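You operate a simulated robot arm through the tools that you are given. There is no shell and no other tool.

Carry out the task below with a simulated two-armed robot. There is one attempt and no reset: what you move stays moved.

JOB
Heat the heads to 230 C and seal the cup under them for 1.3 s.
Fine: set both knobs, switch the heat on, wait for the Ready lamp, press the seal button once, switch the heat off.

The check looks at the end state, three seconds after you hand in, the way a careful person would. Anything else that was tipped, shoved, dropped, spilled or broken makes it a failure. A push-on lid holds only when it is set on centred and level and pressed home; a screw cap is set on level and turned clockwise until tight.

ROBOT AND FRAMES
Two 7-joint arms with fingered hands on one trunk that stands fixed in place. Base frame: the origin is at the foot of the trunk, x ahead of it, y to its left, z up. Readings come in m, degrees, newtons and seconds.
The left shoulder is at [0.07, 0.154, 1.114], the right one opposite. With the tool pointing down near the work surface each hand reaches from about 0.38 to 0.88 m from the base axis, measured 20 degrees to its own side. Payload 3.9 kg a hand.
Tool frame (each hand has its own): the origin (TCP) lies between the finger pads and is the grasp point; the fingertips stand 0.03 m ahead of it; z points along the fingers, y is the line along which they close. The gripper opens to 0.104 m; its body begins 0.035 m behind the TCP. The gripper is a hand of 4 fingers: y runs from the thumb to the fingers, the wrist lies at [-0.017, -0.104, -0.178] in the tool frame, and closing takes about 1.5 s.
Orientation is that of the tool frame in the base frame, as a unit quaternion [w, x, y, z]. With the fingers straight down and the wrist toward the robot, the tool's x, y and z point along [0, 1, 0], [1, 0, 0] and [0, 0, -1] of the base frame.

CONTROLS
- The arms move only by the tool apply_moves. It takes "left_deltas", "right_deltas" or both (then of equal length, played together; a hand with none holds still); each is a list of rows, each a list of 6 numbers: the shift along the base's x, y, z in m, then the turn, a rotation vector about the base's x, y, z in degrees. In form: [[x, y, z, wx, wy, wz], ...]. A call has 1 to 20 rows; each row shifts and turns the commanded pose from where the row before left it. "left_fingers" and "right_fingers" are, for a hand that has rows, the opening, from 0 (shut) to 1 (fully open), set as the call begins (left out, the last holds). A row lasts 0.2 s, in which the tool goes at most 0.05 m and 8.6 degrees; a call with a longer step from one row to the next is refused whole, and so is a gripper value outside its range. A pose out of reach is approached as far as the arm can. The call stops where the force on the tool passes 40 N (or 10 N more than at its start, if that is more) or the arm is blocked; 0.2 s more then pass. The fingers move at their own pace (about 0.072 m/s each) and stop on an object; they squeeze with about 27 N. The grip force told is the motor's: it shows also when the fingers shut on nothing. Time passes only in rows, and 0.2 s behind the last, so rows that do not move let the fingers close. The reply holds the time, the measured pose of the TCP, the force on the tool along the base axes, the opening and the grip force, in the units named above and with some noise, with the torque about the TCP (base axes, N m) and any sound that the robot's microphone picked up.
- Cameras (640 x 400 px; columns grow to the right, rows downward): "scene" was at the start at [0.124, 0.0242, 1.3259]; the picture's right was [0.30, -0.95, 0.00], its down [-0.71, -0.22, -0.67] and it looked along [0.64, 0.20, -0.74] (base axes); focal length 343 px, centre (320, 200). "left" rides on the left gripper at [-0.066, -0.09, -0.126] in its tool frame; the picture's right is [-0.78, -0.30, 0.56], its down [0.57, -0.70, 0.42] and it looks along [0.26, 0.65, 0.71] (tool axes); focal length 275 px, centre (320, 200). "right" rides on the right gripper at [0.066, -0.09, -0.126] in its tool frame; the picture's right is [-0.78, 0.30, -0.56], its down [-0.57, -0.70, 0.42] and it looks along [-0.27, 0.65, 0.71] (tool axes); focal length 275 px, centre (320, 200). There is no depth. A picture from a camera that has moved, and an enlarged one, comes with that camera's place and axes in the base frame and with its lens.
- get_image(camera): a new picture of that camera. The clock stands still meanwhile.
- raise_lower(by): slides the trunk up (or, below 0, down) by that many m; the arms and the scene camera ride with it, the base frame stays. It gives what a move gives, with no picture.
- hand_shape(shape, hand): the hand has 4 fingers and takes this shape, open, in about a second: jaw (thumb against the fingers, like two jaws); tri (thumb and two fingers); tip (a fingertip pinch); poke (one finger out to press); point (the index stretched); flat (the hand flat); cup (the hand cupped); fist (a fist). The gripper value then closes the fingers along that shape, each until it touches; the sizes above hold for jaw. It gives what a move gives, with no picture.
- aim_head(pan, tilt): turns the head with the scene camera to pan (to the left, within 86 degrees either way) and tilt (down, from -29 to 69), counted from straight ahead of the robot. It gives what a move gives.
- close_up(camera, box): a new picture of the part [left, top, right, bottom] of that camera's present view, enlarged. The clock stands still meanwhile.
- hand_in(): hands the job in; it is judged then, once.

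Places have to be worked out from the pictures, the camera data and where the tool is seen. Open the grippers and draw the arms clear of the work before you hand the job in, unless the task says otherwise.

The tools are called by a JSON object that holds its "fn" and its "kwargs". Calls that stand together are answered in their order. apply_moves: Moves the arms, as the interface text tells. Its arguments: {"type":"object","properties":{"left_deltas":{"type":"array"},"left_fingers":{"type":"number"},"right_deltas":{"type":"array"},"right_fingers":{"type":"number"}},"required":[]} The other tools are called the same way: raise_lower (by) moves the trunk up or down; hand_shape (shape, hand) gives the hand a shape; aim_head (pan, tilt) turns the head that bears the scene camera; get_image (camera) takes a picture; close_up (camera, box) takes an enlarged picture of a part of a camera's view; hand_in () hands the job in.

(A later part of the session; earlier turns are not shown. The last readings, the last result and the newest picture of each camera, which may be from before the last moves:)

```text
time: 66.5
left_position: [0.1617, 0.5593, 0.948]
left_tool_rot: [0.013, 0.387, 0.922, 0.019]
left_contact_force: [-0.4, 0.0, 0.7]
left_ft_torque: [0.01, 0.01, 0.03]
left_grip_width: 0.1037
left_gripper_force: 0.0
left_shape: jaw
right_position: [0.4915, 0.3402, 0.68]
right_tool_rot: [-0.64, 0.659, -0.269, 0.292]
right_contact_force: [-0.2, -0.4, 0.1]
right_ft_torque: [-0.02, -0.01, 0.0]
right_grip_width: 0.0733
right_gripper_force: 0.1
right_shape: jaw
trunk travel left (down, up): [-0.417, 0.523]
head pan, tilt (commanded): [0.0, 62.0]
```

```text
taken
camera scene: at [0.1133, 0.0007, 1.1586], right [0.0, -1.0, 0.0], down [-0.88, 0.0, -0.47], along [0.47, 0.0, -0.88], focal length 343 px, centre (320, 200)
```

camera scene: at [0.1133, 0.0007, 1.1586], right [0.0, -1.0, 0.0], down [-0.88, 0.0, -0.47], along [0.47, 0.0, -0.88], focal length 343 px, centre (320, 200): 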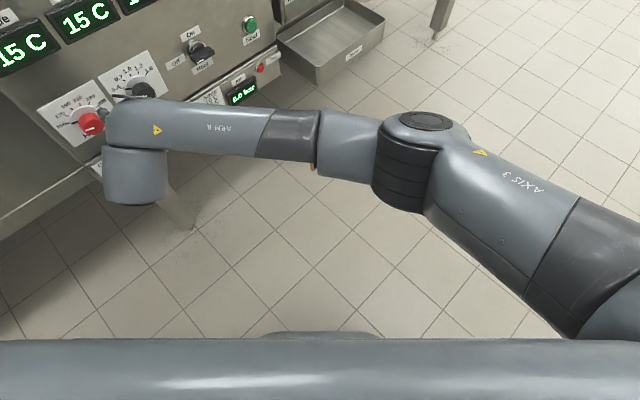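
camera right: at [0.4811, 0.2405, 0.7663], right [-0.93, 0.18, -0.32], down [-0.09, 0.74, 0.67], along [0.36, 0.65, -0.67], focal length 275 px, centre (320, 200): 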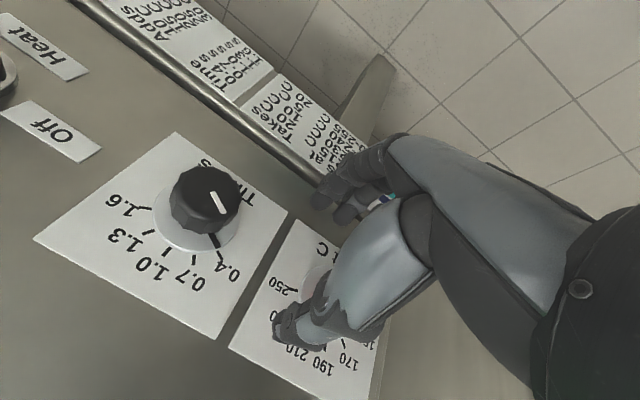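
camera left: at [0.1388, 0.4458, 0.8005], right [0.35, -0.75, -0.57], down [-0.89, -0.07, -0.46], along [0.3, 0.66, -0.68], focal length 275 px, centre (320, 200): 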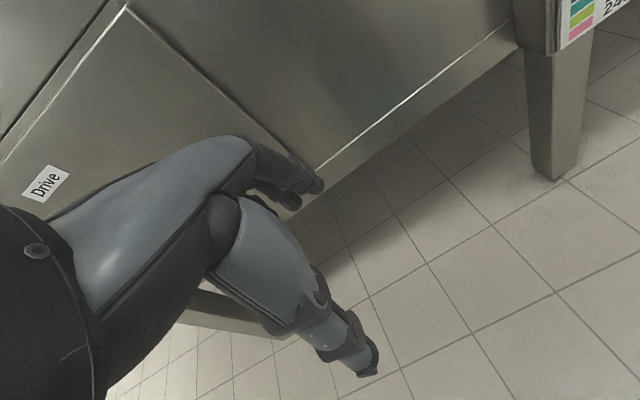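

The view shows the forearm parallel to the panel with its wrist cap facing the panel, near the Time knob. I zoom in to judge the clearance there.

{"fn": "close_up", "kwargs": {"camera": "scene", "box": [20, 30, 220, 220]}}

{"fn": "get_image", "kwargs": {"camera": "right"}}

```text
2.11 times, centred on (120, 125) of scene
camera zoom: at [0.1133, 0.0007, 1.1586], right [0.0, -1.0, 0.0], down [-0.88, 0.0, -0.47], along [0.47, 0.0, -0.88], focal length 722 px, centre (741, 358)
```

zoom: 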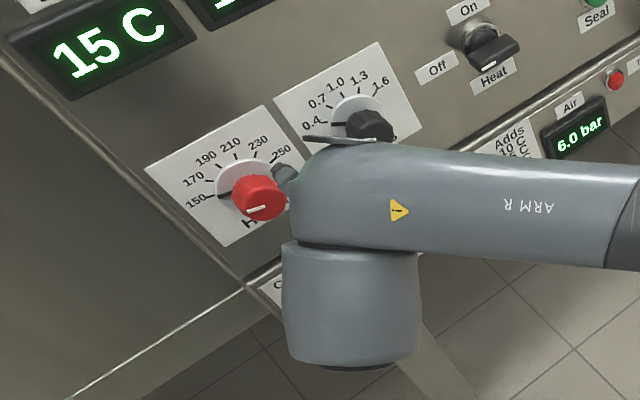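

```text
taken
camera right: at [0.444, 0.2092, 0.7756], right [-0.93, 0.17, -0.32], down [-0.1, 0.73, 0.67], along [0.35, 0.66, -0.67], focal length 275 px, centre (320, 200)
```

right: 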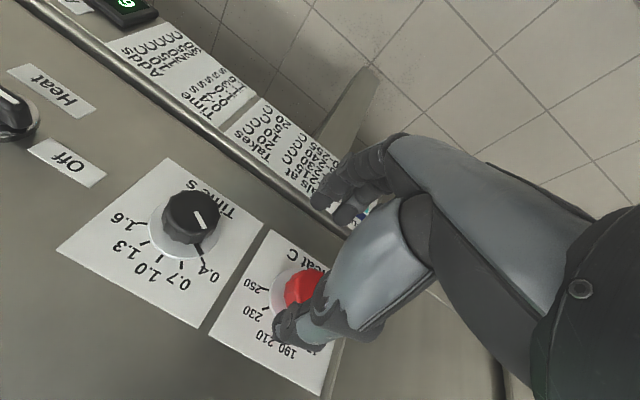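

Nothing was touched and the Time pointer is still at 0.4; the displacement looks like a joint-range edge when the hand reaches left with the wrist straight above. A larger roll (wrist up-right) should relieve it: I back off a bit, roll to φ≈240° and move in front of the Temp knob.

{"fn": "apply_moves", "kwargs": {"right_deltas": [[-0.012, -0.012, 0, 0.53, -0.53, 1.72], [-0.012, -0.012, 0, 5.3, 5.3, 0], [0, 0, 0, 5.3, 5.3, 0], [0, 0, 0, 5.3, 5.3, 0], [0, 0, 0, 5.3, 5.3, 0], [0, 0, 0, 5.3, 5.3, 0], [0, 0, 0, 5.3, 5.3, 0], [0, 0, 0, 5.3, 5.3, 0], [0, 0, 0, 5.3, 5.3, 0], [-0.0065, 0.0065, 0, 0, 0, 0], [-0.0065, 0.0065, 0, 0, 0, 0], [-0.0065, 0.0065, 0, 0, 0, 0]]}}

{"fn": "aim_head", "kwargs": {"pan": 22, "tilt": 48}}

{"fn": "get_image", "kwargs": {"camera": "scene"}}

{"fn": "get_image", "kwargs": {"camera": "right"}}

```text
time: 69.1
left_position: [0.1614, 0.5606, 0.9477]
left_tool_rot: [0.012, 0.387, 0.922, 0.02]
left_contact_force: [1.1, 0.1, -0.1]
left_ft_torque: [-0.01, 0.02, 0.02]
left_grip_width: 0.104
left_gripper_force: 0.0
left_shape: jaw
right_position: [0.4471, 0.3348, 0.6795]
right_tool_rot: [0.703, -0.442, 0.552, 0.077]
right_contact_force: [-0.2, 0.1, -0.8]
right_ft_torque: [0.02, -0.01, -0.02]
right_grip_width: 0.073
right_gripper_force: 0.1
right_shape: jaw
trunk travel left (down, up): [-0.417, 0.523]
head pan, tilt (commanded): [0.0, 62.0]
```

```text
time: 69.9
left_position: [0.16, 0.559, 0.9487]
left_tool_rot: [0.013, 0.387, 0.922, 0.021]
left_contact_force: [-0.1, -0.1, 0.0]
left_ft_torque: [-0.02, 0.04, 0.0]
left_grip_width: 0.1038
left_gripper_force: 0.1
left_shape: jaw
right_position: [0.4469, 0.336, 0.6801]
right_tool_rot: [0.703, -0.442, 0.553, 0.077]
right_contact_force: [-0.2, 0.2, -0.2]
right_ft_torque: [0.02, 0.03, 0.03]
right_grip_width: 0.0731
right_gripper_force: 0.1
right_shape: jaw
trunk travel left (down, up): [-0.417, 0.523]
head pan, tilt (commanded): [22.0, 48.0]
```

```text
taken
camera scene: at [0.122, 0.03, 1.176], right [0.37, -0.93, 0.0], down [-0.69, -0.28, -0.67], along [0.62, 0.25, -0.74], focal length 343 px, centre (320, 200)
```

scene: 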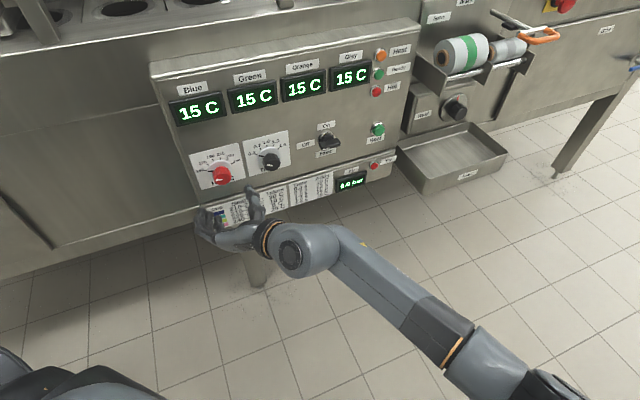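

```text
taken
camera right: at [0.4379, 0.168, 0.6737], right [-0.86, 0.08, 0.5], down [0.5, 0.1, 0.86], along [0.02, 0.99, -0.12], focal length 275 px, centre (320, 200)
```

right: 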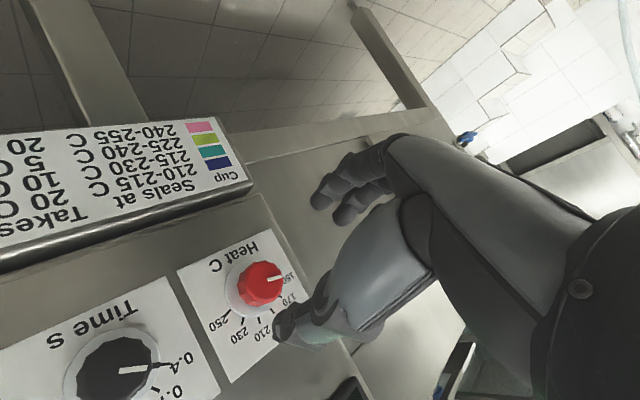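

φ=240° at the Temp knob axis (n=0.554) is reached exactly and the arm looks relaxed. I test how far clockwise it can go from here in free air.

{"fn": "apply_moves", "kwargs": {"right_deltas": [[0, 0, 0, 5.3, 5.3, 0], [0, 0, 0, 5.3, 5.3, 0], [0, 0, 0, 5.3, 5.3, 0], [0, 0, 0, 5.3, 5.3, 0], [0, 0, 0, 5.3, 5.3, 0], [0, 0, 0, 5.3, 5.3, 0], [0, 0, 0, 5.3, 5.3, 0], [0, 0, 0, 5.3, 5.3, 0]]}}

{"fn": "get_image", "kwargs": {"camera": "scene"}}

```text
time: 71.6
left_position: [0.16, 0.5597, 0.9491]
left_tool_rot: [0.012, 0.387, 0.922, 0.02]
left_contact_force: [-0.7, -0.2, 0.5]
left_ft_torque: [0.03, 0.01, 0.03]
left_grip_width: 0.104
left_gripper_force: 0.0
left_shape: jaw
right_position: [0.5011, 0.2776, 0.6433]
right_tool_rot: [0.628, -0.207, 0.686, 0.304]
right_contact_force: [0.2, 0.2, -0.4]
right_ft_torque: [0.0, 0.02, -0.02]
right_grip_width: 0.0732
right_gripper_force: 0.0
right_shape: jaw
trunk travel left (down, up): [-0.417, 0.523]
head pan, tilt (commanded): [22.0, 48.0]
stopped in row 8 (right hand): the arm was blocked; the commanded pose is now the measured one
```

```text
taken
camera scene: at [0.122, 0.03, 1.1761], right [0.37, -0.93, 0.0], down [-0.69, -0.28, -0.67], along [0.62, 0.25, -0.74], focal length 343 px, centre (320, 200)
```

scene: 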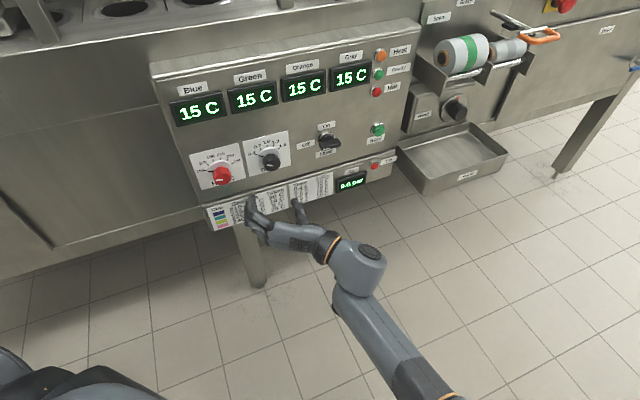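

Clockwise range reaches to about φ=285° before the limit, so a stroke from 215° to 275° is safe here. I return to φ=215° on the Temp knob axis at n≈0.56.

{"fn": "apply_moves", "kwargs": {"right_deltas": [[0, 0, 0.005, 1.09, -1.09, 2.38], [-0.0061, 0.0079, 0.0042, -5.66, -5.66, 0], [-0.0061, 0.0079, 0.0042, -5.66, -5.66, 0], [-0.0061, 0.0079, 0.0042, -5.66, -5.66, 0], [-0.0061, 0.0079, 0.0042, -5.66, -5.66, 0], [-0.0061, 0.0079, 0.0042, -5.66, -5.66, 0], [-0.0061, 0.0079, 0.0042, -5.66, -5.66, 0], [-0.0061, 0.0079, 0.0042, -5.66, -5.66, 0], [-0.0061, 0.0079, 0.0042, -5.66, -5.66, 0], [0, 0, 0, 0, 0, 0]]}}

{"fn": "get_image", "kwargs": {"camera": "right"}}

```text
time: 73.8
left_position: [0.1617, 0.559, 0.9491]
left_tool_rot: [0.013, 0.387, 0.922, 0.021]
left_contact_force: [-1.0, 0.5, -0.5]
left_ft_torque: [0.02, -0.01, -0.01]
left_grip_width: 0.1039
left_gripper_force: 0.1
left_shape: jaw
right_position: [0.4514, 0.341, 0.6851]
right_tool_rot: [0.704, -0.541, 0.457, -0.06]
right_contact_force: [0.5, -0.6, 0.1]
right_ft_torque: [-0.01, -0.02, -0.02]
right_grip_width: 0.073
right_gripper_force: 0.2
right_shape: jaw
trunk travel left (down, up): [-0.417, 0.523]
head pan, tilt (commanded): [22.0, 48.0]
```

```text
taken
camera right: at [0.4386, 0.1772, 0.7209], right [-0.96, 0.17, 0.21], down [0.26, 0.35, 0.9], along [0.09, 0.92, -0.38], focal length 275 px, centre (320, 200)
```

right: 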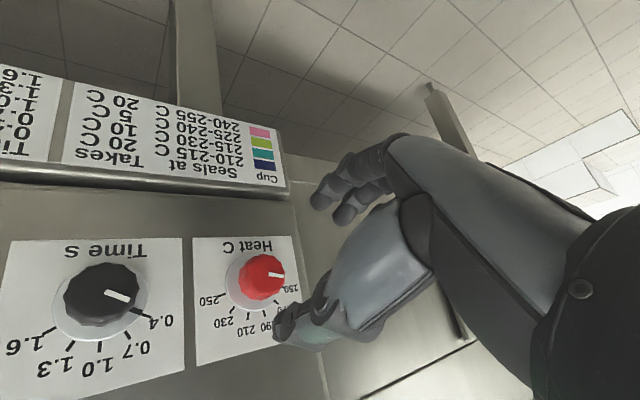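

Aligned at φ=215°, level, n=0.560, r=0.078, z=0.685. I advance to n≈0.61 with small corrections and check.

{"fn": "apply_moves", "kwargs": {"right_deltas": [[0.007, 0.0066, -0.001, 0, 0, 0], [0.007, 0.0066, -0.001, 0, 0, 0], [0.007, 0.0066, -0.001, 0, 0, 0], [0.007, 0.0066, -0.001, 0, 0, 0], [0.007, 0.0066, 0, 0, 0, 0]]}}

{"fn": "get_image", "kwargs": {"camera": "right"}}

{"fn": "close_up", "kwargs": {"camera": "scene", "box": [160, 110, 320, 240]}}

```text
time: 75.0
left_position: [0.1607, 0.56, 0.9481]
left_tool_rot: [0.012, 0.387, 0.922, 0.019]
left_contact_force: [0.8, -0.8, 0.2]
left_ft_torque: [-0.02, -0.02, -0.01]
left_grip_width: 0.1038
left_gripper_force: 0.0
left_shape: jaw
right_position: [0.4866, 0.3744, 0.6801]
right_tool_rot: [0.703, -0.542, 0.457, -0.058]
right_contact_force: [-0.8, -0.7, 0.3]
right_ft_torque: [-0.02, 0.01, 0.01]
right_grip_width: 0.0729
right_gripper_force: 0.2
right_shape: jaw
trunk travel left (down, up): [-0.417, 0.523]
head pan, tilt (commanded): [22.0, 48.0]
```

```text
taken
camera right: at [0.473, 0.2113, 0.7165], right [-0.96, 0.17, 0.21], down [0.26, 0.35, 0.9], along [0.08, 0.92, -0.38], focal length 275 px, centre (320, 200)
```

right: 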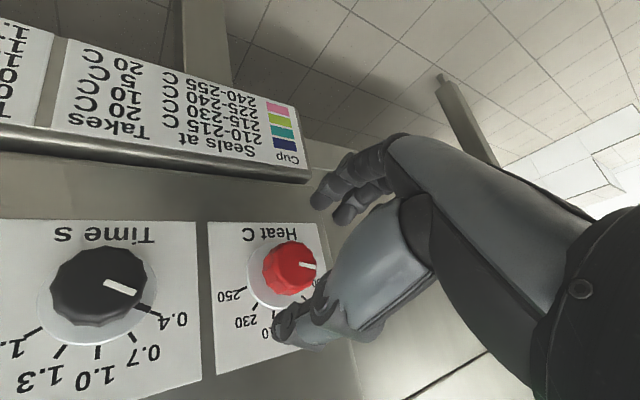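

```text
3.08 times, centred on (240, 175) of scene
camera zoom: at [0.122, 0.0302, 1.1761], right [0.37, -0.93, 0.0], down [-0.69, -0.28, -0.67], along [0.62, 0.25, -0.74], focal length 1056 px, centre (566, 277)
```

zoom: 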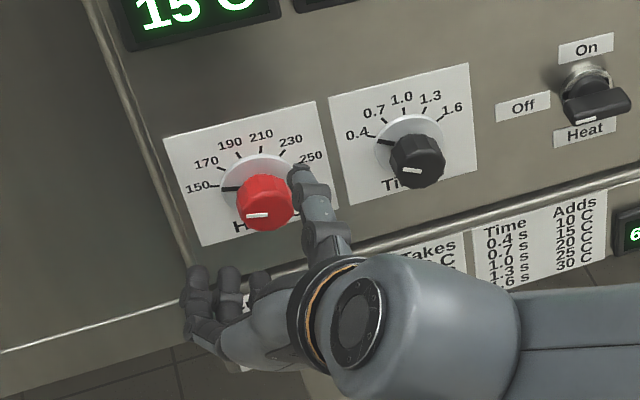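

The view is excellent: thumb at upper right of the knob, fingers lower left, all clear. I advance the last ~0.027 m.

{"fn": "apply_moves", "kwargs": {"right_deltas": [[0.0065, 0.0064, 0.0005, 0, 0, 0], [0.0065, 0.0064, 0.0005, 0, 0, 0], [0.0065, 0.0064, 0, 0, 0, 0]]}}

{"fn": "get_image", "kwargs": {"camera": "right"}}

{"fn": "close_up", "kwargs": {"camera": "scene", "box": [160, 110, 320, 240]}}

```text
time: 75.8
left_position: [0.1594, 0.5611, 0.9484]
left_tool_rot: [0.012, 0.387, 0.922, 0.019]
left_contact_force: [0.3, -0.2, -0.1]
left_ft_torque: [0.01, -0.01, -0.01]
left_grip_width: 0.1039
left_gripper_force: 0.1
left_shape: jaw
right_position: [0.5061, 0.3951, 0.6822]
right_tool_rot: [0.704, -0.542, 0.455, -0.059]
right_contact_force: [-1.0, 0.5, 0.1]
right_ft_torque: [0.01, -0.04, 0.01]
right_grip_width: 0.073
right_gripper_force: 0.0
right_shape: jaw
trunk travel left (down, up): [-0.417, 0.523]
head pan, tilt (commanded): [22.0, 48.0]
```

```text
taken
camera right: at [0.4932, 0.2303, 0.7179], right [-0.96, 0.17, 0.21], down [0.26, 0.35, 0.9], along [0.08, 0.92, -0.38], focal length 275 px, centre (320, 200)
```

right: 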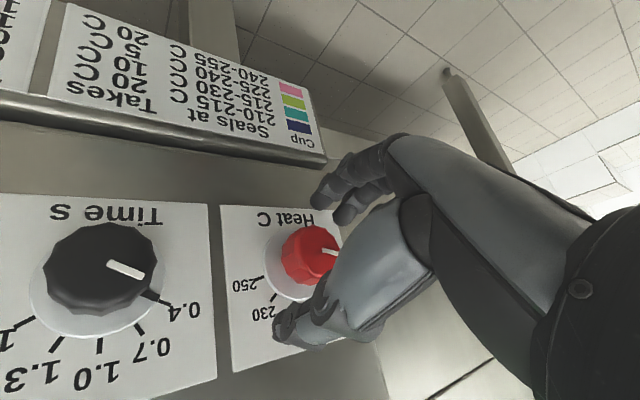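

```text
3.08 times, centred on (240, 175) of scene
camera zoom: at [0.122, 0.0303, 1.1761], right [0.37, -0.93, 0.0], down [-0.69, -0.28, -0.67], along [0.62, 0.25, -0.74], focal length 1056 px, centre (566, 277)
```

zoom: 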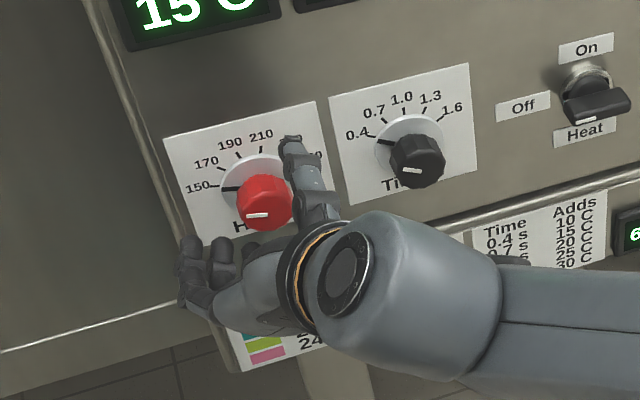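

The knob lies between thumb and fingers (TCP n=0.637, r=0.0785, z=0.682). I close the hand on it without moving.

{"fn": "apply_moves", "kwargs": {"right_deltas": [[0, 0, 0, 0, 0, 0], [0, 0, 0, 0, 0, 0], [0, 0, 0, 0, 0, 0], [0, 0, 0, 0, 0, 0], [0, 0, 0, 0, 0, 0], [0, 0, 0, 0, 0, 0]], "right_fingers": 0.1}}

{"fn": "get_image", "kwargs": {"camera": "right"}}

{"fn": "close_up", "kwargs": {"camera": "scene", "box": [160, 110, 320, 240]}}

```text
time: 77.2
left_position: [0.1614, 0.5598, 0.949]
left_tool_rot: [0.011, 0.387, 0.922, 0.021]
left_contact_force: [0.5, 0.0, 0.2]
left_ft_torque: [0.0, -0.01, 0.01]
left_grip_width: 0.104
left_gripper_force: 0.1
left_shape: jaw
right_position: [0.5061, 0.3945, 0.683]
right_tool_rot: [0.704, -0.541, 0.455, -0.059]
right_contact_force: [1.9, 1.5, 3.0]
right_ft_torque: [0.03, 0.0, 0.0]
right_grip_width: 0.0275
right_gripper_force: 26.7
right_shape: jaw
trunk travel left (down, up): [-0.417, 0.523]
head pan, tilt (commanded): [22.0, 48.0]
```

```text
taken
camera right: at [0.4931, 0.2301, 0.7181], right [-0.96, 0.17, 0.21], down [0.26, 0.35, 0.9], along [0.08, 0.92, -0.38], focal length 275 px, centre (320, 200)
```

right: 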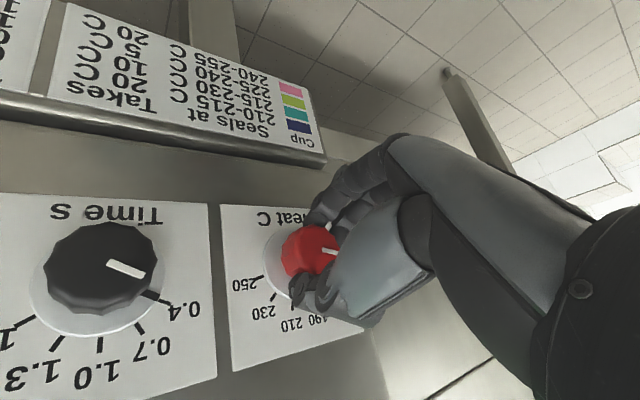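

```text
3.08 times, centred on (240, 175) of scene
camera zoom: at [0.1219, 0.03, 1.1761], right [0.37, -0.93, 0.0], down [-0.69, -0.28, -0.67], along [0.62, 0.25, -0.74], focal length 1056 px, centre (566, 277)
```

zoom: 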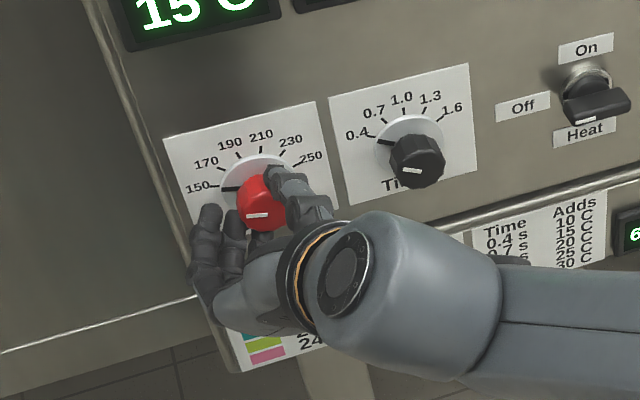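

Gripped (width 0.0275 m, 26.7 N, little side load). I turn it clockwise 60° in 6° steps about the panel normal.

{"fn": "apply_moves", "kwargs": {"right_deltas": [[0, 0, 0, 4.243, 4.243, 0], [0, 0, 0, 4.243, 4.243, 0], [0, 0, 0, 4.243, 4.243, 0], [0, 0, 0, 4.243, 4.243, 0], [0, 0, 0, 4.243, 4.243, 0]]}}

{"fn": "close_up", "kwargs": {"camera": "scene", "box": [160, 110, 320, 240]}}

{"fn": "get_image", "kwargs": {"camera": "right"}}

```text
time: 78.4
left_position: [0.1612, 0.5594, 0.947]
left_tool_rot: [0.012, 0.387, 0.922, 0.019]
left_contact_force: [0.1, -0.3, 0.2]
left_ft_torque: [-0.01, -0.01, -0.02]
left_grip_width: 0.104
left_gripper_force: 0.1
left_shape: jaw
right_position: [0.5063, 0.3927, 0.682]
right_tool_rot: [0.696, -0.404, 0.581, 0.126]
right_contact_force: [7.7, -0.8, 2.5]
right_ft_torque: [0.0, -0.08, -0.09]
right_grip_width: 0.0272
right_gripper_force: 26.6
right_shape: jaw
trunk travel left (down, up): [-0.417, 0.523]
head pan, tilt (commanded): [22.0, 48.0]
```

```text
3.08 times, centred on (240, 175) of scene
camera zoom: at [0.1226, 0.0297, 1.176], right [0.37, -0.93, 0.0], down [-0.69, -0.28, -0.67], along [0.62, 0.25, -0.74], focal length 1056 px, centre (566, 277)
```

zoom: 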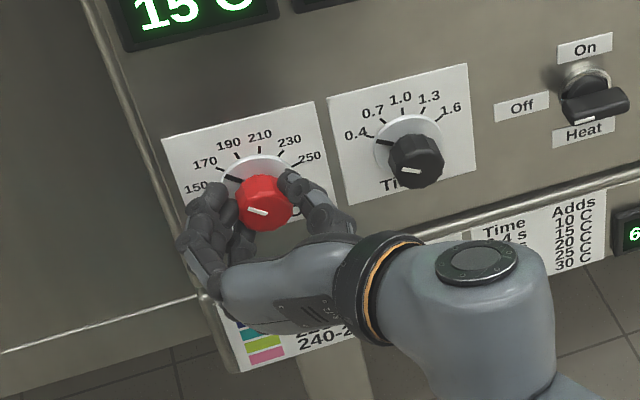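

```text
taken
camera right: at [0.496, 0.227, 0.6599], right [-0.81, 0.02, 0.58], down [0.58, 0.02, 0.81], along [0.01, 1.0, -0.03], focal length 275 px, centre (320, 200)
```

right: 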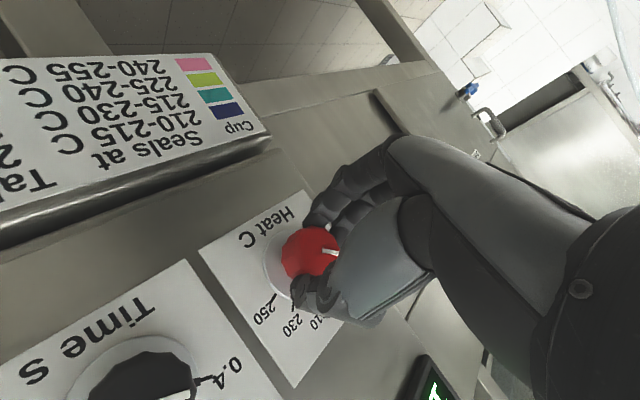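

The knob is turning with the hand (pointer now moving off 150). I continue another 30°.

{"fn": "apply_moves", "kwargs": {"right_deltas": [[0, 0, 0, 4.243, 4.243, 0], [0, 0, 0, 4.243, 4.243, 0], [0, 0, 0, 4.243, 4.243, 0], [0, 0, 0, 4.243, 4.243, 0], [0, 0, 0, 4.243, 4.243, 0]]}}

{"fn": "close_up", "kwargs": {"camera": "scene", "box": [160, 110, 320, 240]}}

{"fn": "get_image", "kwargs": {"camera": "scene"}}

```text
time: 79.2
left_position: [0.164, 0.5612, 0.9461]
left_tool_rot: [0.014, 0.391, 0.92, 0.018]
left_contact_force: [0.3, -0.1, -0.1]
left_ft_torque: [0.01, 0.01, -0.01]
left_grip_width: 0.104
left_gripper_force: 0.0
left_shape: jaw
right_position: [0.5199, 0.3776, 0.6749]
right_tool_rot: [0.678, -0.33, 0.622, 0.212]
right_contact_force: [-37.8, 26.0, -9.7]
right_ft_torque: [-0.45, -0.1, 1.49]
right_grip_width: 0.0379
right_gripper_force: 27.3
right_shape: jaw
trunk travel left (down, up): [-0.417, 0.523]
head pan, tilt (commanded): [22.0, 48.0]
stopped in row 3 (right hand): the force on the tool passed its limit at 47 N (the readings are from after the stop); the commanded pose is now the measured one
```

```text
3.08 times, centred on (240, 175) of scene
camera zoom: at [0.1199, 0.0355, 1.1756], right [0.38, -0.92, 0.0], down [-0.69, -0.29, -0.67], along [0.62, 0.25, -0.74], focal length 1056 px, centre (566, 277)
```

zoom: 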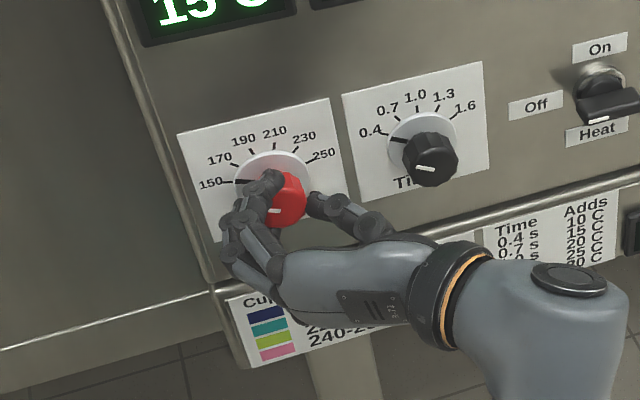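

```text
taken
camera scene: at [0.1199, 0.0355, 1.1756], right [0.38, -0.92, 0.0], down [-0.69, -0.29, -0.67], along [0.62, 0.25, -0.74], focal length 343 px, centre (320, 200)
```

scene: 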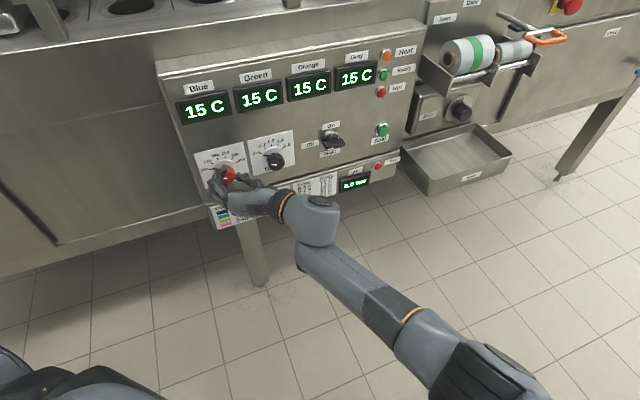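

The arm ran into its maximum reach at φ≈257° and jerked sideways, so the knob slipped back toward 150. It is a full-extension problem: a lower trunk brings the shoulder nearer. I open the hand first.

{"fn": "apply_moves", "kwargs": {"right_deltas": [[0, 0, 0, 0, 0, 0], [0, 0, 0, 0, 0, 0], [0, 0, 0, 0, 0, 0], [0, 0, 0, 0, 0, 0]], "right_fingers": 0.7}}

{"fn": "close_up", "kwargs": {"camera": "scene", "box": [160, 110, 320, 240]}}

{"fn": "get_image", "kwargs": {"camera": "right"}}

```text
time: 80.2
left_position: [0.1616, 0.557, 0.949]
left_tool_rot: [0.013, 0.39, 0.921, 0.022]
left_contact_force: [0.4, 0.5, 0.4]
left_ft_torque: [0.01, 0.0, -0.02]
left_grip_width: 0.1039
left_gripper_force: 0.0
left_shape: jaw
right_position: [0.5309, 0.3653, 0.6771]
right_tool_rot: [0.68, -0.323, 0.627, 0.201]
right_contact_force: [-1.3, 6.7, 25.3]
right_ft_torque: [1.16, 0.28, -0.05]
right_grip_width: 0.0788
right_gripper_force: 0.1
right_shape: jaw
trunk travel left (down, up): [-0.417, 0.523]
head pan, tilt (commanded): [22.0, 48.0]
```

```text
3.08 times, centred on (240, 175) of scene
camera zoom: at [0.1189, 0.0288, 1.1766], right [0.37, -0.93, 0.0], down [-0.69, -0.28, -0.67], along [0.62, 0.25, -0.74], focal length 1056 px, centre (566, 277)
```

zoom: 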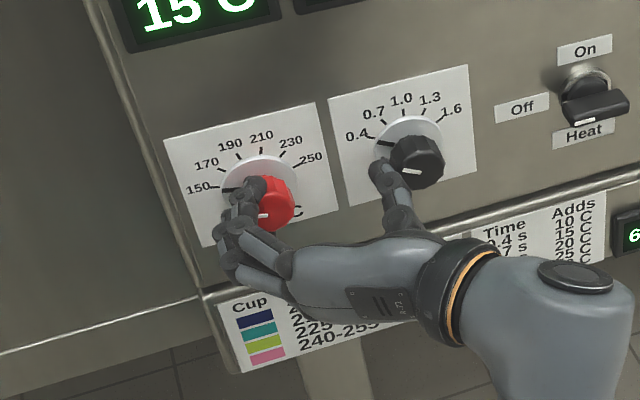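

```text
taken
camera right: at [0.5108, 0.2063, 0.6283], right [-0.71, -0.07, 0.7], down [0.71, -0.13, 0.7], along [0.04, 0.99, 0.14], focal length 275 px, centre (320, 200)
```

right: 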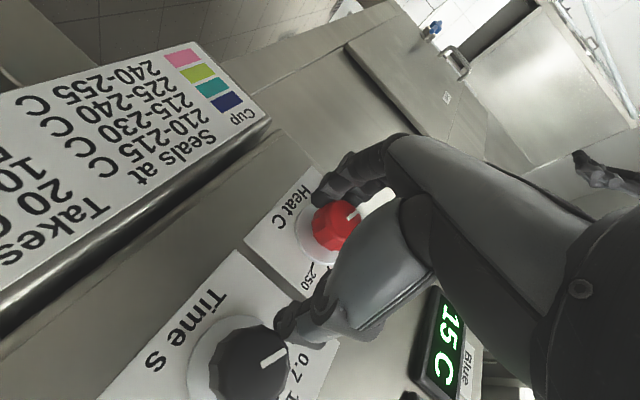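

The hand is open, lying right of the knob with some residual contact. I retreat straight back from the panel.

{"fn": "apply_moves", "kwargs": {"right_deltas": [[-0.007, -0.007, 0, 0, 0, 0], [-0.007, -0.007, 0, 0, 0, 0], [-0.01, -0.01, 0, 0, 0, 0], [-0.014, -0.014, 0, 0, 0, 0], [-0.014, -0.014, 0, 0, 0, 0], [-0.014, -0.014, 0, 0, 0, 0], [-0.014, -0.014, 0, 0, 0, 0]]}}

{"fn": "close_up", "kwargs": {"camera": "scene", "box": [160, 110, 320, 240]}}

```text
time: 81.8
left_position: [0.1656, 0.558, 0.9487]
left_tool_rot: [0.013, 0.39, 0.92, 0.02]
left_contact_force: [0.0, -0.4, 0.9]
left_ft_torque: [-0.01, 0.0, 0.0]
left_grip_width: 0.1039
left_gripper_force: 0.1
left_shape: jaw
right_position: [0.4479, 0.2905, 0.6721]
right_tool_rot: [0.677, -0.323, 0.629, 0.204]
right_contact_force: [0.1, -0.5, -0.2]
right_ft_torque: [0.04, 0.02, 0.03]
right_grip_width: 0.0728
right_gripper_force: 0.0
right_shape: jaw
trunk travel left (down, up): [-0.417, 0.523]
head pan, tilt (commanded): [22.0, 48.0]
```

```text
3.08 times, centred on (240, 175) of scene
camera zoom: at [0.1218, 0.0298, 1.1761], right [0.37, -0.93, 0.0], down [-0.69, -0.28, -0.67], along [0.62, 0.25, -0.74], focal length 1056 px, centre (566, 277)
```

zoom: 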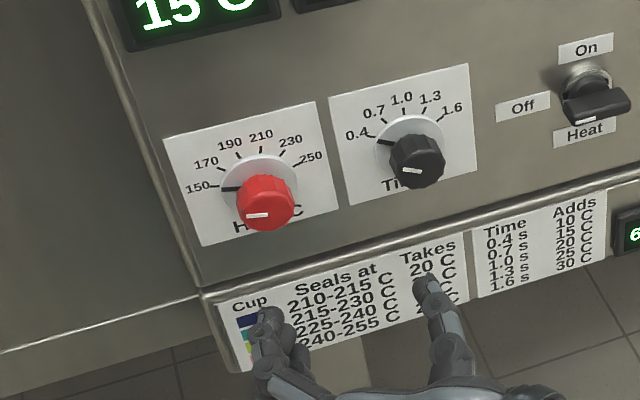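

Both knobs are unharmed (Temp at 150, Time at 0.4). I lower the trunk 0.2 m and bring the hand back up to knob height, so the arm has more bend in reserve.

{"fn": "raise_lower", "kwargs": {"by": -0.2}}

{"fn": "apply_moves", "kwargs": {"right_deltas": [[0, 0, 0.02, 0, 0, 0], [0, 0, 0.02, 0, 0, 0], [0, 0, 0.02, 0, 0, 0], [0, 0, 0.02, 0, 0, 0], [0, 0, 0.02, 0, 0, 0], [0, 0, 0.02, 0, 0, 0], [0, 0, 0.02, 0, 0, 0], [0, 0, 0.02, 0, 0, 0], [0, 0, 0.02, 0, 0, 0], [0, 0, 0.02, 0, 0, 0]]}}

{"fn": "get_image", "kwargs": {"camera": "scene"}}

```text
time: 83.9
left_position: [0.1653, 0.5581, 0.749]
left_tool_rot: [0.012, 0.392, 0.92, 0.02]
left_contact_force: [0.2, 0.0, 0.2]
left_ft_torque: [0.01, -0.01, -0.01]
left_grip_width: 0.1039
left_gripper_force: 0.0
left_shape: jaw
right_position: [0.4474, 0.2902, 0.4727]
right_tool_rot: [0.677, -0.324, 0.629, 0.204]
right_contact_force: [-0.1, -1.0, 0.4]
right_ft_torque: [-0.03, 0.01, 0.0]
right_grip_width: 0.0728
right_gripper_force: 0.0
right_shape: jaw
trunk travel left (down, up): [-0.217, 0.723]
head pan, tilt (commanded): [22.0, 48.0]
```

```text
time: 86.1
left_position: [0.1653, 0.558, 0.7478]
left_tool_rot: [0.013, 0.39, 0.921, 0.022]
left_contact_force: [0.4, 0.1, -0.1]
left_ft_torque: [-0.03, -0.01, 0.02]
left_grip_width: 0.1039
left_gripper_force: 0.1
left_shape: jaw
right_position: [0.4475, 0.2915, 0.6707]
right_tool_rot: [0.677, -0.324, 0.629, 0.204]
right_contact_force: [0.0, -0.1, 0.2]
right_ft_torque: [-0.01, -0.01, 0.03]
right_grip_width: 0.073
right_gripper_force: 0.1
right_shape: jaw
trunk travel left (down, up): [-0.217, 0.723]
head pan, tilt (commanded): [22.0, 48.0]
```

```text
taken
camera scene: at [0.1218, 0.0302, 0.976], right [0.37, -0.93, 0.0], down [-0.69, -0.28, -0.67], along [0.62, 0.25, -0.74], focal length 343 px, centre (320, 200)
```

scene: 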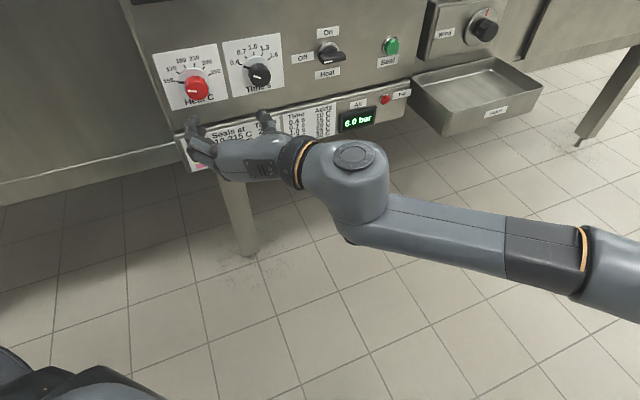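

Good posture with the elbow well bent. I re-align to the Temp axis at φ≈195°, n≈0.56, and lift the head view back to the panel.

{"fn": "apply_moves", "kwargs": {"right_deltas": [[0, 0, 0, 0, 0, 1.0], [0.0005, 0.0061, 0.0013, -5.7, -5.7, 0], [0.0005, 0.0061, 0.0013, -5.7, -5.7, 0], [0.0005, 0.0061, 0.0013, -5.7, -5.7, 0], [0.0005, 0.0061, 0.0013, -5.7, -5.7, 0], [0.0005, 0.0061, 0.0013, -5.7, -5.7, 0], [0.0005, 0.0061, 0.0013, -5.7, -5.7, 0], [0.0005, 0.0061, 0.0013, -5.7, -5.7, 0], [0.0005, 0.0061, 0.0013, -5.7, -5.7, 0], [0, 0, 0, 0, 0, 0]]}}

{"fn": "aim_head", "kwargs": {"pan": 26, "tilt": 32}}

{"fn": "get_image", "kwargs": {"camera": "scene"}}

```text
time: 88.5
left_position: [0.1661, 0.5581, 0.7493]
left_tool_rot: [0.012, 0.391, 0.92, 0.021]
left_contact_force: [-0.3, 0.2, -0.1]
left_ft_torque: [0.0, 0.03, 0.04]
left_grip_width: 0.1038
left_gripper_force: 0.0
left_shape: jaw
right_position: [0.4828, 0.3196, 0.6902]
right_tool_rot: [0.682, -0.589, 0.392, -0.184]
right_contact_force: [0.1, 0.6, -0.5]
right_ft_torque: [0.01, 0.01, -0.02]
right_grip_width: 0.0729
right_gripper_force: 0.1
right_shape: jaw
trunk travel left (down, up): [-0.217, 0.723]
head pan, tilt (commanded): [22.0, 48.0]
stopped in row 10 (right hand): the arm was blocked; the commanded pose is now the measured one
```

```text
time: 89.3
left_position: [0.1647, 0.5584, 0.7483]
left_tool_rot: [0.012, 0.391, 0.92, 0.02]
left_contact_force: [-0.2, -0.5, 0.0]
left_ft_torque: [-0.02, 0.01, 0.02]
left_grip_width: 0.1041
left_gripper_force: 0.1
left_shape: jaw
right_position: [0.4832, 0.3182, 0.6894]
right_tool_rot: [0.682, -0.59, 0.391, -0.184]
right_contact_force: [-0.1, 0.8, -0.2]
right_ft_torque: [0.01, 0.01, -0.02]
right_grip_width: 0.0727
right_gripper_force: 0.1
right_shape: jaw
trunk travel left (down, up): [-0.217, 0.723]
head pan, tilt (commanded): [26.0, 32.0]
```

```text
taken
camera scene: at [0.1294, 0.0399, 0.9997], right [0.44, -0.9, 0.0], down [-0.48, -0.23, -0.85], along [0.76, 0.37, -0.53], focal length 343 px, centre (320, 200)
```

scene: 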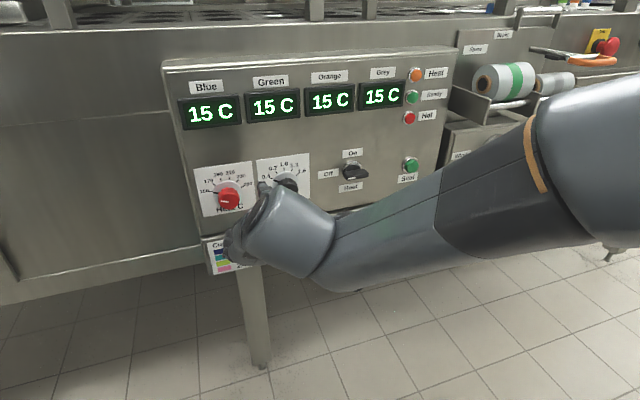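

With the low shoulder and small φ the elbow rises against the head, so I'll use a middle trunk height and φ between about 215° and 275°. I roll back toward 240°, raise the trunk 0.1 m, then come down again onto the knob axis.

{"fn": "apply_moves", "kwargs": {"right_deltas": [[0, 0, 0, 0, 0, 3.6], [-0.0035, -0.0035, 0, 4.95, 4.95, 0], [-0.0035, -0.0035, 0, 4.95, 4.95, 0], [-0.0035, -0.0035, 0, 4.95, 4.95, 0], [-0.0035, -0.0035, 0, 4.95, 4.95, 0], [-0.0035, -0.0035, 0, 4.95, 4.95, 0], [-0.0035, -0.0035, 0, 4.95, 4.95, 0]]}}

{"fn": "raise_lower", "kwargs": {"by": 0.1}}

{"fn": "apply_moves", "kwargs": {"right_deltas": [[0, 0, -0.02, 0, 0, 0], [0, 0, -0.02, 0, 0, 0], [0, 0, -0.02, 0, 0, 0], [0, 0, -0.02, 0, 0, 0], [0, 0, -0.02, 0, 0, 0]]}}

{"fn": "get_image", "kwargs": {"camera": "scene"}}

```text
time: 90.9
left_position: [0.1655, 0.5578, 0.748]
left_tool_rot: [0.011, 0.391, 0.92, 0.02]
left_contact_force: [-0.3, -0.3, 0.4]
left_ft_torque: [-0.04, -0.05, -0.02]
left_grip_width: 0.1038
left_gripper_force: 0.1
left_shape: jaw
right_position: [0.4592, 0.2995, 0.6865]
right_tool_rot: [0.7, -0.431, 0.562, 0.096]
right_contact_force: [0.4, 0.7, 0.5]
right_ft_torque: [-0.02, 0.0, 0.01]
right_grip_width: 0.0728
right_gripper_force: 0.0
right_shape: jaw
trunk travel left (down, up): [-0.217, 0.723]
head pan, tilt (commanded): [26.0, 32.0]
```

```text
time: 92.3
left_position: [0.1659, 0.5583, 0.8481]
left_tool_rot: [0.012, 0.391, 0.92, 0.021]
left_contact_force: [-0.4, -0.2, -0.2]
left_ft_torque: [0.03, 0.01, 0.03]
left_grip_width: 0.1039
left_gripper_force: 0.0
left_shape: jaw
right_position: [0.4594, 0.3003, 0.7853]
right_tool_rot: [0.699, -0.432, 0.561, 0.097]
right_contact_force: [0.2, 0.6, 1.0]
right_ft_torque: [-0.03, 0.03, 0.03]
right_grip_width: 0.0726
right_gripper_force: 0.0
right_shape: jaw
trunk travel left (down, up): [-0.317, 0.623]
head pan, tilt (commanded): [26.0, 32.0]
```

```text
time: 93.5
left_position: [0.1662, 0.5586, 0.8499]
left_tool_rot: [0.012, 0.391, 0.92, 0.02]
left_contact_force: [-0.2, 0.0, -0.2]
left_ft_torque: [0.04, 0.0, 0.02]
left_grip_width: 0.104
left_gripper_force: 0.1
left_shape: jaw
right_position: [0.4594, 0.3003, 0.6863]
right_tool_rot: [0.7, -0.432, 0.56, 0.096]
right_contact_force: [0.1, 0.1, 0.1]
right_ft_torque: [0.02, 0.03, 0.0]
right_grip_width: 0.0729
right_gripper_force: 0.0
right_shape: jaw
trunk travel left (down, up): [-0.317, 0.623]
head pan, tilt (commanded): [26.0, 32.0]
```

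```text
taken
camera scene: at [0.1296, 0.0399, 1.0998], right [0.44, -0.9, 0.0], down [-0.48, -0.23, -0.85], along [0.76, 0.37, -0.53], focal length 343 px, centre (320, 200)
```

scene: 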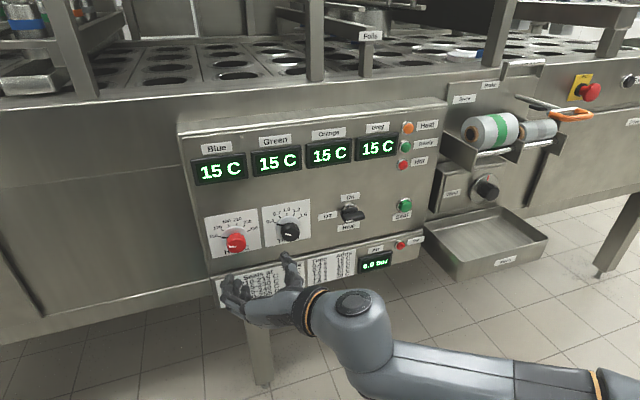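

Trunk at −0.25 and hand at φ=240°, nicely posed. I move onto the Temp axis at n≈0.60 (tips just short of the knob) and test the clockwise end of the stroke there.

{"fn": "apply_moves", "kwargs": {"right_deltas": [[0.0034, 0.0114, -0.0008, 0, 0, 0], [0.0034, 0.0114, -0.0008, 0, 0, 0], [0.0034, 0.0114, -0.0008, 0, 0, 0], [0.0034, 0.0114, -0.0008, 0, 0, 0], [0.0034, 0.0114, -0.0008, 0, 0, 0], [0.0034, 0.0114, -0.0008, 0, 0, 0], [0, 0, 0, 4.95, 4.95, 0], [0, 0, 0, 4.95, 4.95, 0], [0, 0, 0, 4.95, 4.95, 0], [0, 0, 0, 4.95, 4.95, 0], [0, 0, 0, 4.95, 4.95, 0]]}}

```text
time: 95.9
left_position: [0.1657, 0.5587, 0.8486]
left_tool_rot: [0.012, 0.39, 0.92, 0.02]
left_contact_force: [0.5, 0.1, 0.8]
left_ft_torque: [-0.04, 0.01, -0.01]
left_grip_width: 0.1039
left_gripper_force: 0.0
left_shape: jaw
right_position: [0.4785, 0.3683, 0.6813]
right_tool_rot: [0.639, -0.243, 0.664, 0.303]
right_contact_force: [-0.2, -0.3, -0.1]
right_ft_torque: [-0.03, 0.0, -0.01]
right_grip_width: 0.0727
right_gripper_force: 0.1
right_shape: jaw
trunk travel left (down, up): [-0.317, 0.623]
head pan, tilt (commanded): [26.0, 32.0]
```

φ=275° is fine here. Now back counter-clockwise to φ=215° at the same spot.

{"fn": "apply_moves", "kwargs": {"right_deltas": [[0, 0, 0, -5.3, -5.3, 0], [0, 0, 0, -5.3, -5.3, 0], [0, 0, 0, -5.3, -5.3, 0], [0, 0, 0, -5.3, -5.3, 0], [0, 0, 0, -5.3, -5.3, 0], [0, 0, 0, -5.3, -5.3, 0], [0, 0, 0, -5.3, -5.3, 0], [0, 0, 0, -5.3, -5.3, 0]]}}

{"fn": "get_image", "kwargs": {"camera": "scene"}}

```text
time: 97.7
left_position: [0.1654, 0.5582, 0.8484]
left_tool_rot: [0.013, 0.39, 0.92, 0.02]
left_contact_force: [0.5, 0.1, -0.2]
left_ft_torque: [0.02, -0.01, 0.02]
left_grip_width: 0.104
left_gripper_force: 0.1
left_shape: jaw
right_position: [0.48, 0.3681, 0.6816]
right_tool_rot: [0.702, -0.543, 0.457, -0.06]
right_contact_force: [-0.4, 0.0, -0.4]
right_ft_torque: [-0.05, 0.02, 0.02]
right_grip_width: 0.0727
right_gripper_force: 0.1
right_shape: jaw
trunk travel left (down, up): [-0.317, 0.623]
head pan, tilt (commanded): [26.0, 32.0]
```

```text
taken
camera scene: at [0.1289, 0.0404, 1.0997], right [0.44, -0.9, 0.0], down [-0.48, -0.23, -0.85], along [0.76, 0.37, -0.53], focal length 343 px, centre (320, 200)
```

scene: 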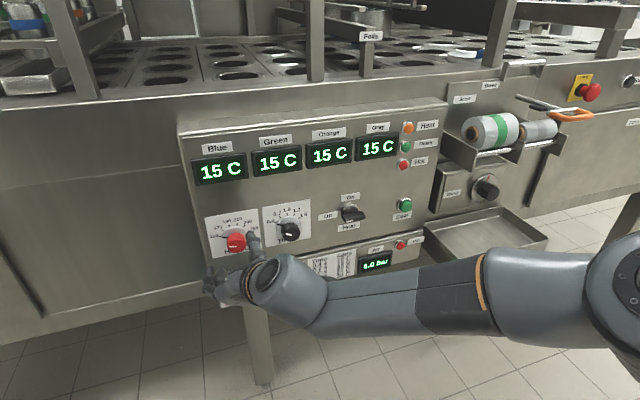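

Full range confirmed. I advance to n≈0.638 and close on the Temp knob.

{"fn": "apply_moves", "kwargs": {"right_deltas": [[0.0066, 0.0067, 0, 0, 0, 0], [0.0066, 0.0067, 0, 0, 0, 0], [0.0066, 0.0067, 0, 0, 0, 0], [0.0066, 0.0067, 0, 0, 0, 0]]}}

{"fn": "apply_moves", "kwargs": {"right_deltas": [[0, 0, 0, 0, 0, 0], [0, 0, 0, 0, 0, 0], [0, 0, 0, 0, 0, 0], [0, 0, 0, 0, 0, 0], [0, 0, 0, 0, 0, 0], [0, 0, 0, 0, 0, 0]], "right_fingers": 0.1}}

{"fn": "close_up", "kwargs": {"camera": "scene", "box": [180, 180, 340, 310]}}

```text
time: 98.7
left_position: [0.1651, 0.5574, 0.8485]
left_tool_rot: [0.012, 0.391, 0.92, 0.02]
left_contact_force: [0.3, -0.4, -0.4]
left_ft_torque: [0.02, 0.01, -0.01]
left_grip_width: 0.1042
left_gripper_force: 0.1
left_shape: jaw
right_position: [0.5065, 0.3954, 0.681]
right_tool_rot: [0.703, -0.544, 0.455, -0.058]
right_contact_force: [1.0, 0.3, -0.4]
right_ft_torque: [-0.03, 0.02, -0.02]
right_grip_width: 0.0728
right_gripper_force: 0.0
right_shape: jaw
trunk travel left (down, up): [-0.317, 0.623]
head pan, tilt (commanded): [26.0, 32.0]
```

```text
time: 100.1
left_position: [0.1658, 0.5591, 0.8495]
left_tool_rot: [0.013, 0.391, 0.92, 0.02]
left_contact_force: [0.3, 0.0, -0.3]
left_ft_torque: [0.04, -0.01, 0.02]
left_grip_width: 0.1037
left_gripper_force: 0.1
left_shape: jaw
right_position: [0.5068, 0.3952, 0.6819]
right_tool_rot: [0.703, -0.543, 0.456, -0.059]
right_contact_force: [1.5, 1.0, 3.5]
right_ft_torque: [0.07, 0.01, 0.03]
right_grip_width: 0.0275
right_gripper_force: 26.8
right_shape: jaw
trunk travel left (down, up): [-0.317, 0.623]
head pan, tilt (commanded): [26.0, 32.0]
```

```text
3.08 times, centred on (260, 245) of scene
camera zoom: at [0.1293, 0.0399, 1.0998], right [0.44, -0.9, 0.0], down [-0.48, -0.23, -0.85], along [0.76, 0.37, -0.53], focal length 1056 px, centre (505, 62)
```

zoom: 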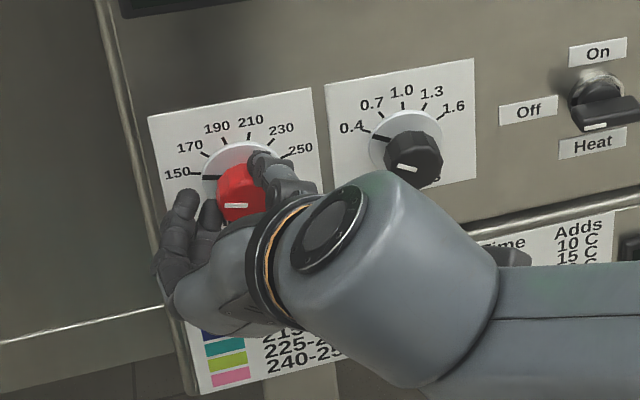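

Gripped with low side load. I turn clockwise 30° and check.

{"fn": "apply_moves", "kwargs": {"right_deltas": [[0, 0, 0, 4.243, 4.243, 0], [0, 0, 0, 4.243, 4.243, 0], [0, 0, 0, 4.243, 4.243, 0], [0, 0, 0, 4.243, 4.243, 0], [0, 0, 0, 4.243, 4.243, 0]]}}

{"fn": "close_up", "kwargs": {"camera": "scene", "box": [180, 180, 340, 310]}}

```text
time: 101.3
left_position: [0.166, 0.5581, 0.8491]
left_tool_rot: [0.011, 0.391, 0.92, 0.02]
left_contact_force: [0.1, -0.2, 0.1]
left_ft_torque: [-0.03, 0.0, -0.01]
left_grip_width: 0.1043
left_gripper_force: 0.1
left_shape: jaw
right_position: [0.5075, 0.3938, 0.6822]
right_tool_rot: [0.695, -0.406, 0.58, 0.126]
right_contact_force: [4.4, -3.7, 3.6]
right_ft_torque: [0.02, -0.09, -0.06]
right_grip_width: 0.0271
right_gripper_force: 27.8
right_shape: jaw
trunk travel left (down, up): [-0.317, 0.623]
head pan, tilt (commanded): [26.0, 32.0]
```

```text
3.08 times, centred on (260, 245) of scene
camera zoom: at [0.1297, 0.0393, 1.0998], right [0.44, -0.9, 0.0], down [-0.48, -0.23, -0.85], along [0.76, 0.37, -0.53], focal length 1056 px, centre (505, 62)
```

zoom: 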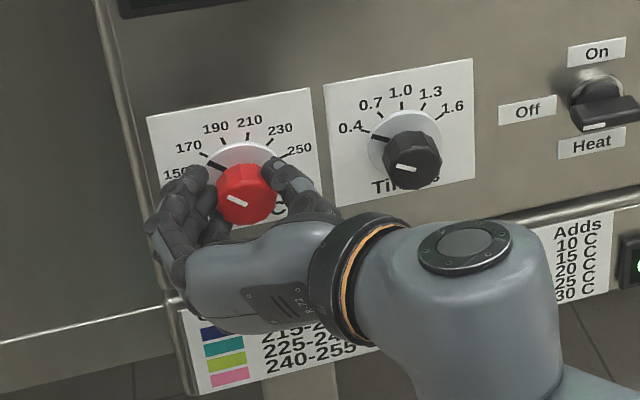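

The pointer is now at about 170 – turning one-to-one. Another 30°.

{"fn": "apply_moves", "kwargs": {"right_deltas": [[0, 0, 0, 4.243, 4.243, 0], [0, 0, 0, 4.243, 4.243, 0], [0, 0, 0, 4.243, 4.243, 0], [0, 0, 0, 4.243, 4.243, 0], [0, 0, 0, 4.243, 4.243, 0]]}}

{"fn": "close_up", "kwargs": {"camera": "scene", "box": [180, 180, 340, 310]}}

```text
time: 102.5
left_position: [0.166, 0.5583, 0.8486]
left_tool_rot: [0.011, 0.39, 0.92, 0.02]
left_contact_force: [-0.2, -0.2, -0.5]
left_ft_torque: [0.03, 0.0, 0.0]
left_grip_width: 0.1041
left_gripper_force: 0.0
left_shape: jaw
right_position: [0.5076, 0.3943, 0.6803]
right_tool_rot: [0.64, -0.241, 0.664, 0.303]
right_contact_force: [7.3, -5.1, 2.2]
right_ft_torque: [-0.01, -0.07, -0.21]
right_grip_width: 0.0267
right_gripper_force: 27.1
right_shape: jaw
trunk travel left (down, up): [-0.317, 0.623]
head pan, tilt (commanded): [26.0, 32.0]
```

```text
3.08 times, centred on (260, 245) of scene
camera zoom: at [0.1301, 0.0391, 1.0997], right [0.44, -0.9, 0.0], down [-0.48, -0.23, -0.85], along [0.76, 0.37, -0.53], focal length 1056 px, centre (505, 62)
```

zoom: 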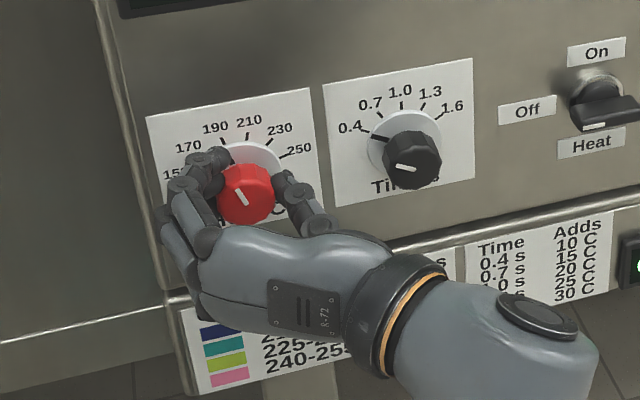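

The pointer is at about 190 (φ=275°). I open the hand, roll back 60° around the knob, and re-grip for the second stroke.

{"fn": "apply_moves", "kwargs": {"right_deltas": [[0, 0, 0, 0, 0, 0], [0, 0, 0, 0, 0, 0], [0, 0, 0, 0, 0, 0], [0, 0, 0, 0, 0, 0], [-0.006, -0.006, 0, 0, 0, 0], [-0.006, -0.006, 0, 0, 0, 0], [-0.006, -0.006, 0, 0, 0, 0]], "right_fingers": 0.7}}

{"fn": "close_up", "kwargs": {"camera": "scene", "box": [180, 180, 340, 310]}}

```text
time: 104.1
left_position: [0.1644, 0.5589, 0.8485]
left_tool_rot: [0.012, 0.391, 0.92, 0.021]
left_contact_force: [0.2, -0.7, 0.5]
left_ft_torque: [-0.02, 0.02, -0.01]
left_grip_width: 0.1042
left_gripper_force: 0.0
left_shape: jaw
right_position: [0.4872, 0.3769, 0.6816]
right_tool_rot: [0.64, -0.243, 0.663, 0.302]
right_contact_force: [-0.1, 0.5, 0.2]
right_ft_torque: [-0.02, 0.02, 0.02]
right_grip_width: 0.0725
right_gripper_force: 0.1
right_shape: jaw
trunk travel left (down, up): [-0.317, 0.623]
head pan, tilt (commanded): [26.0, 32.0]
```

```text
3.08 times, centred on (260, 245) of scene
camera zoom: at [0.1294, 0.0398, 1.0997], right [0.44, -0.9, 0.0], down [-0.48, -0.23, -0.85], along [0.76, 0.37, -0.53], focal length 1056 px, centre (505, 62)
```

zoom: 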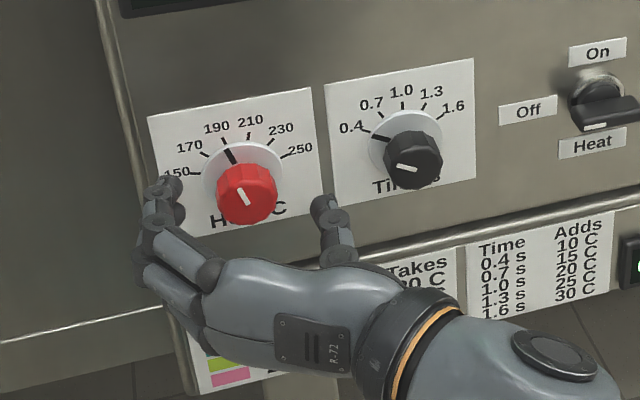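

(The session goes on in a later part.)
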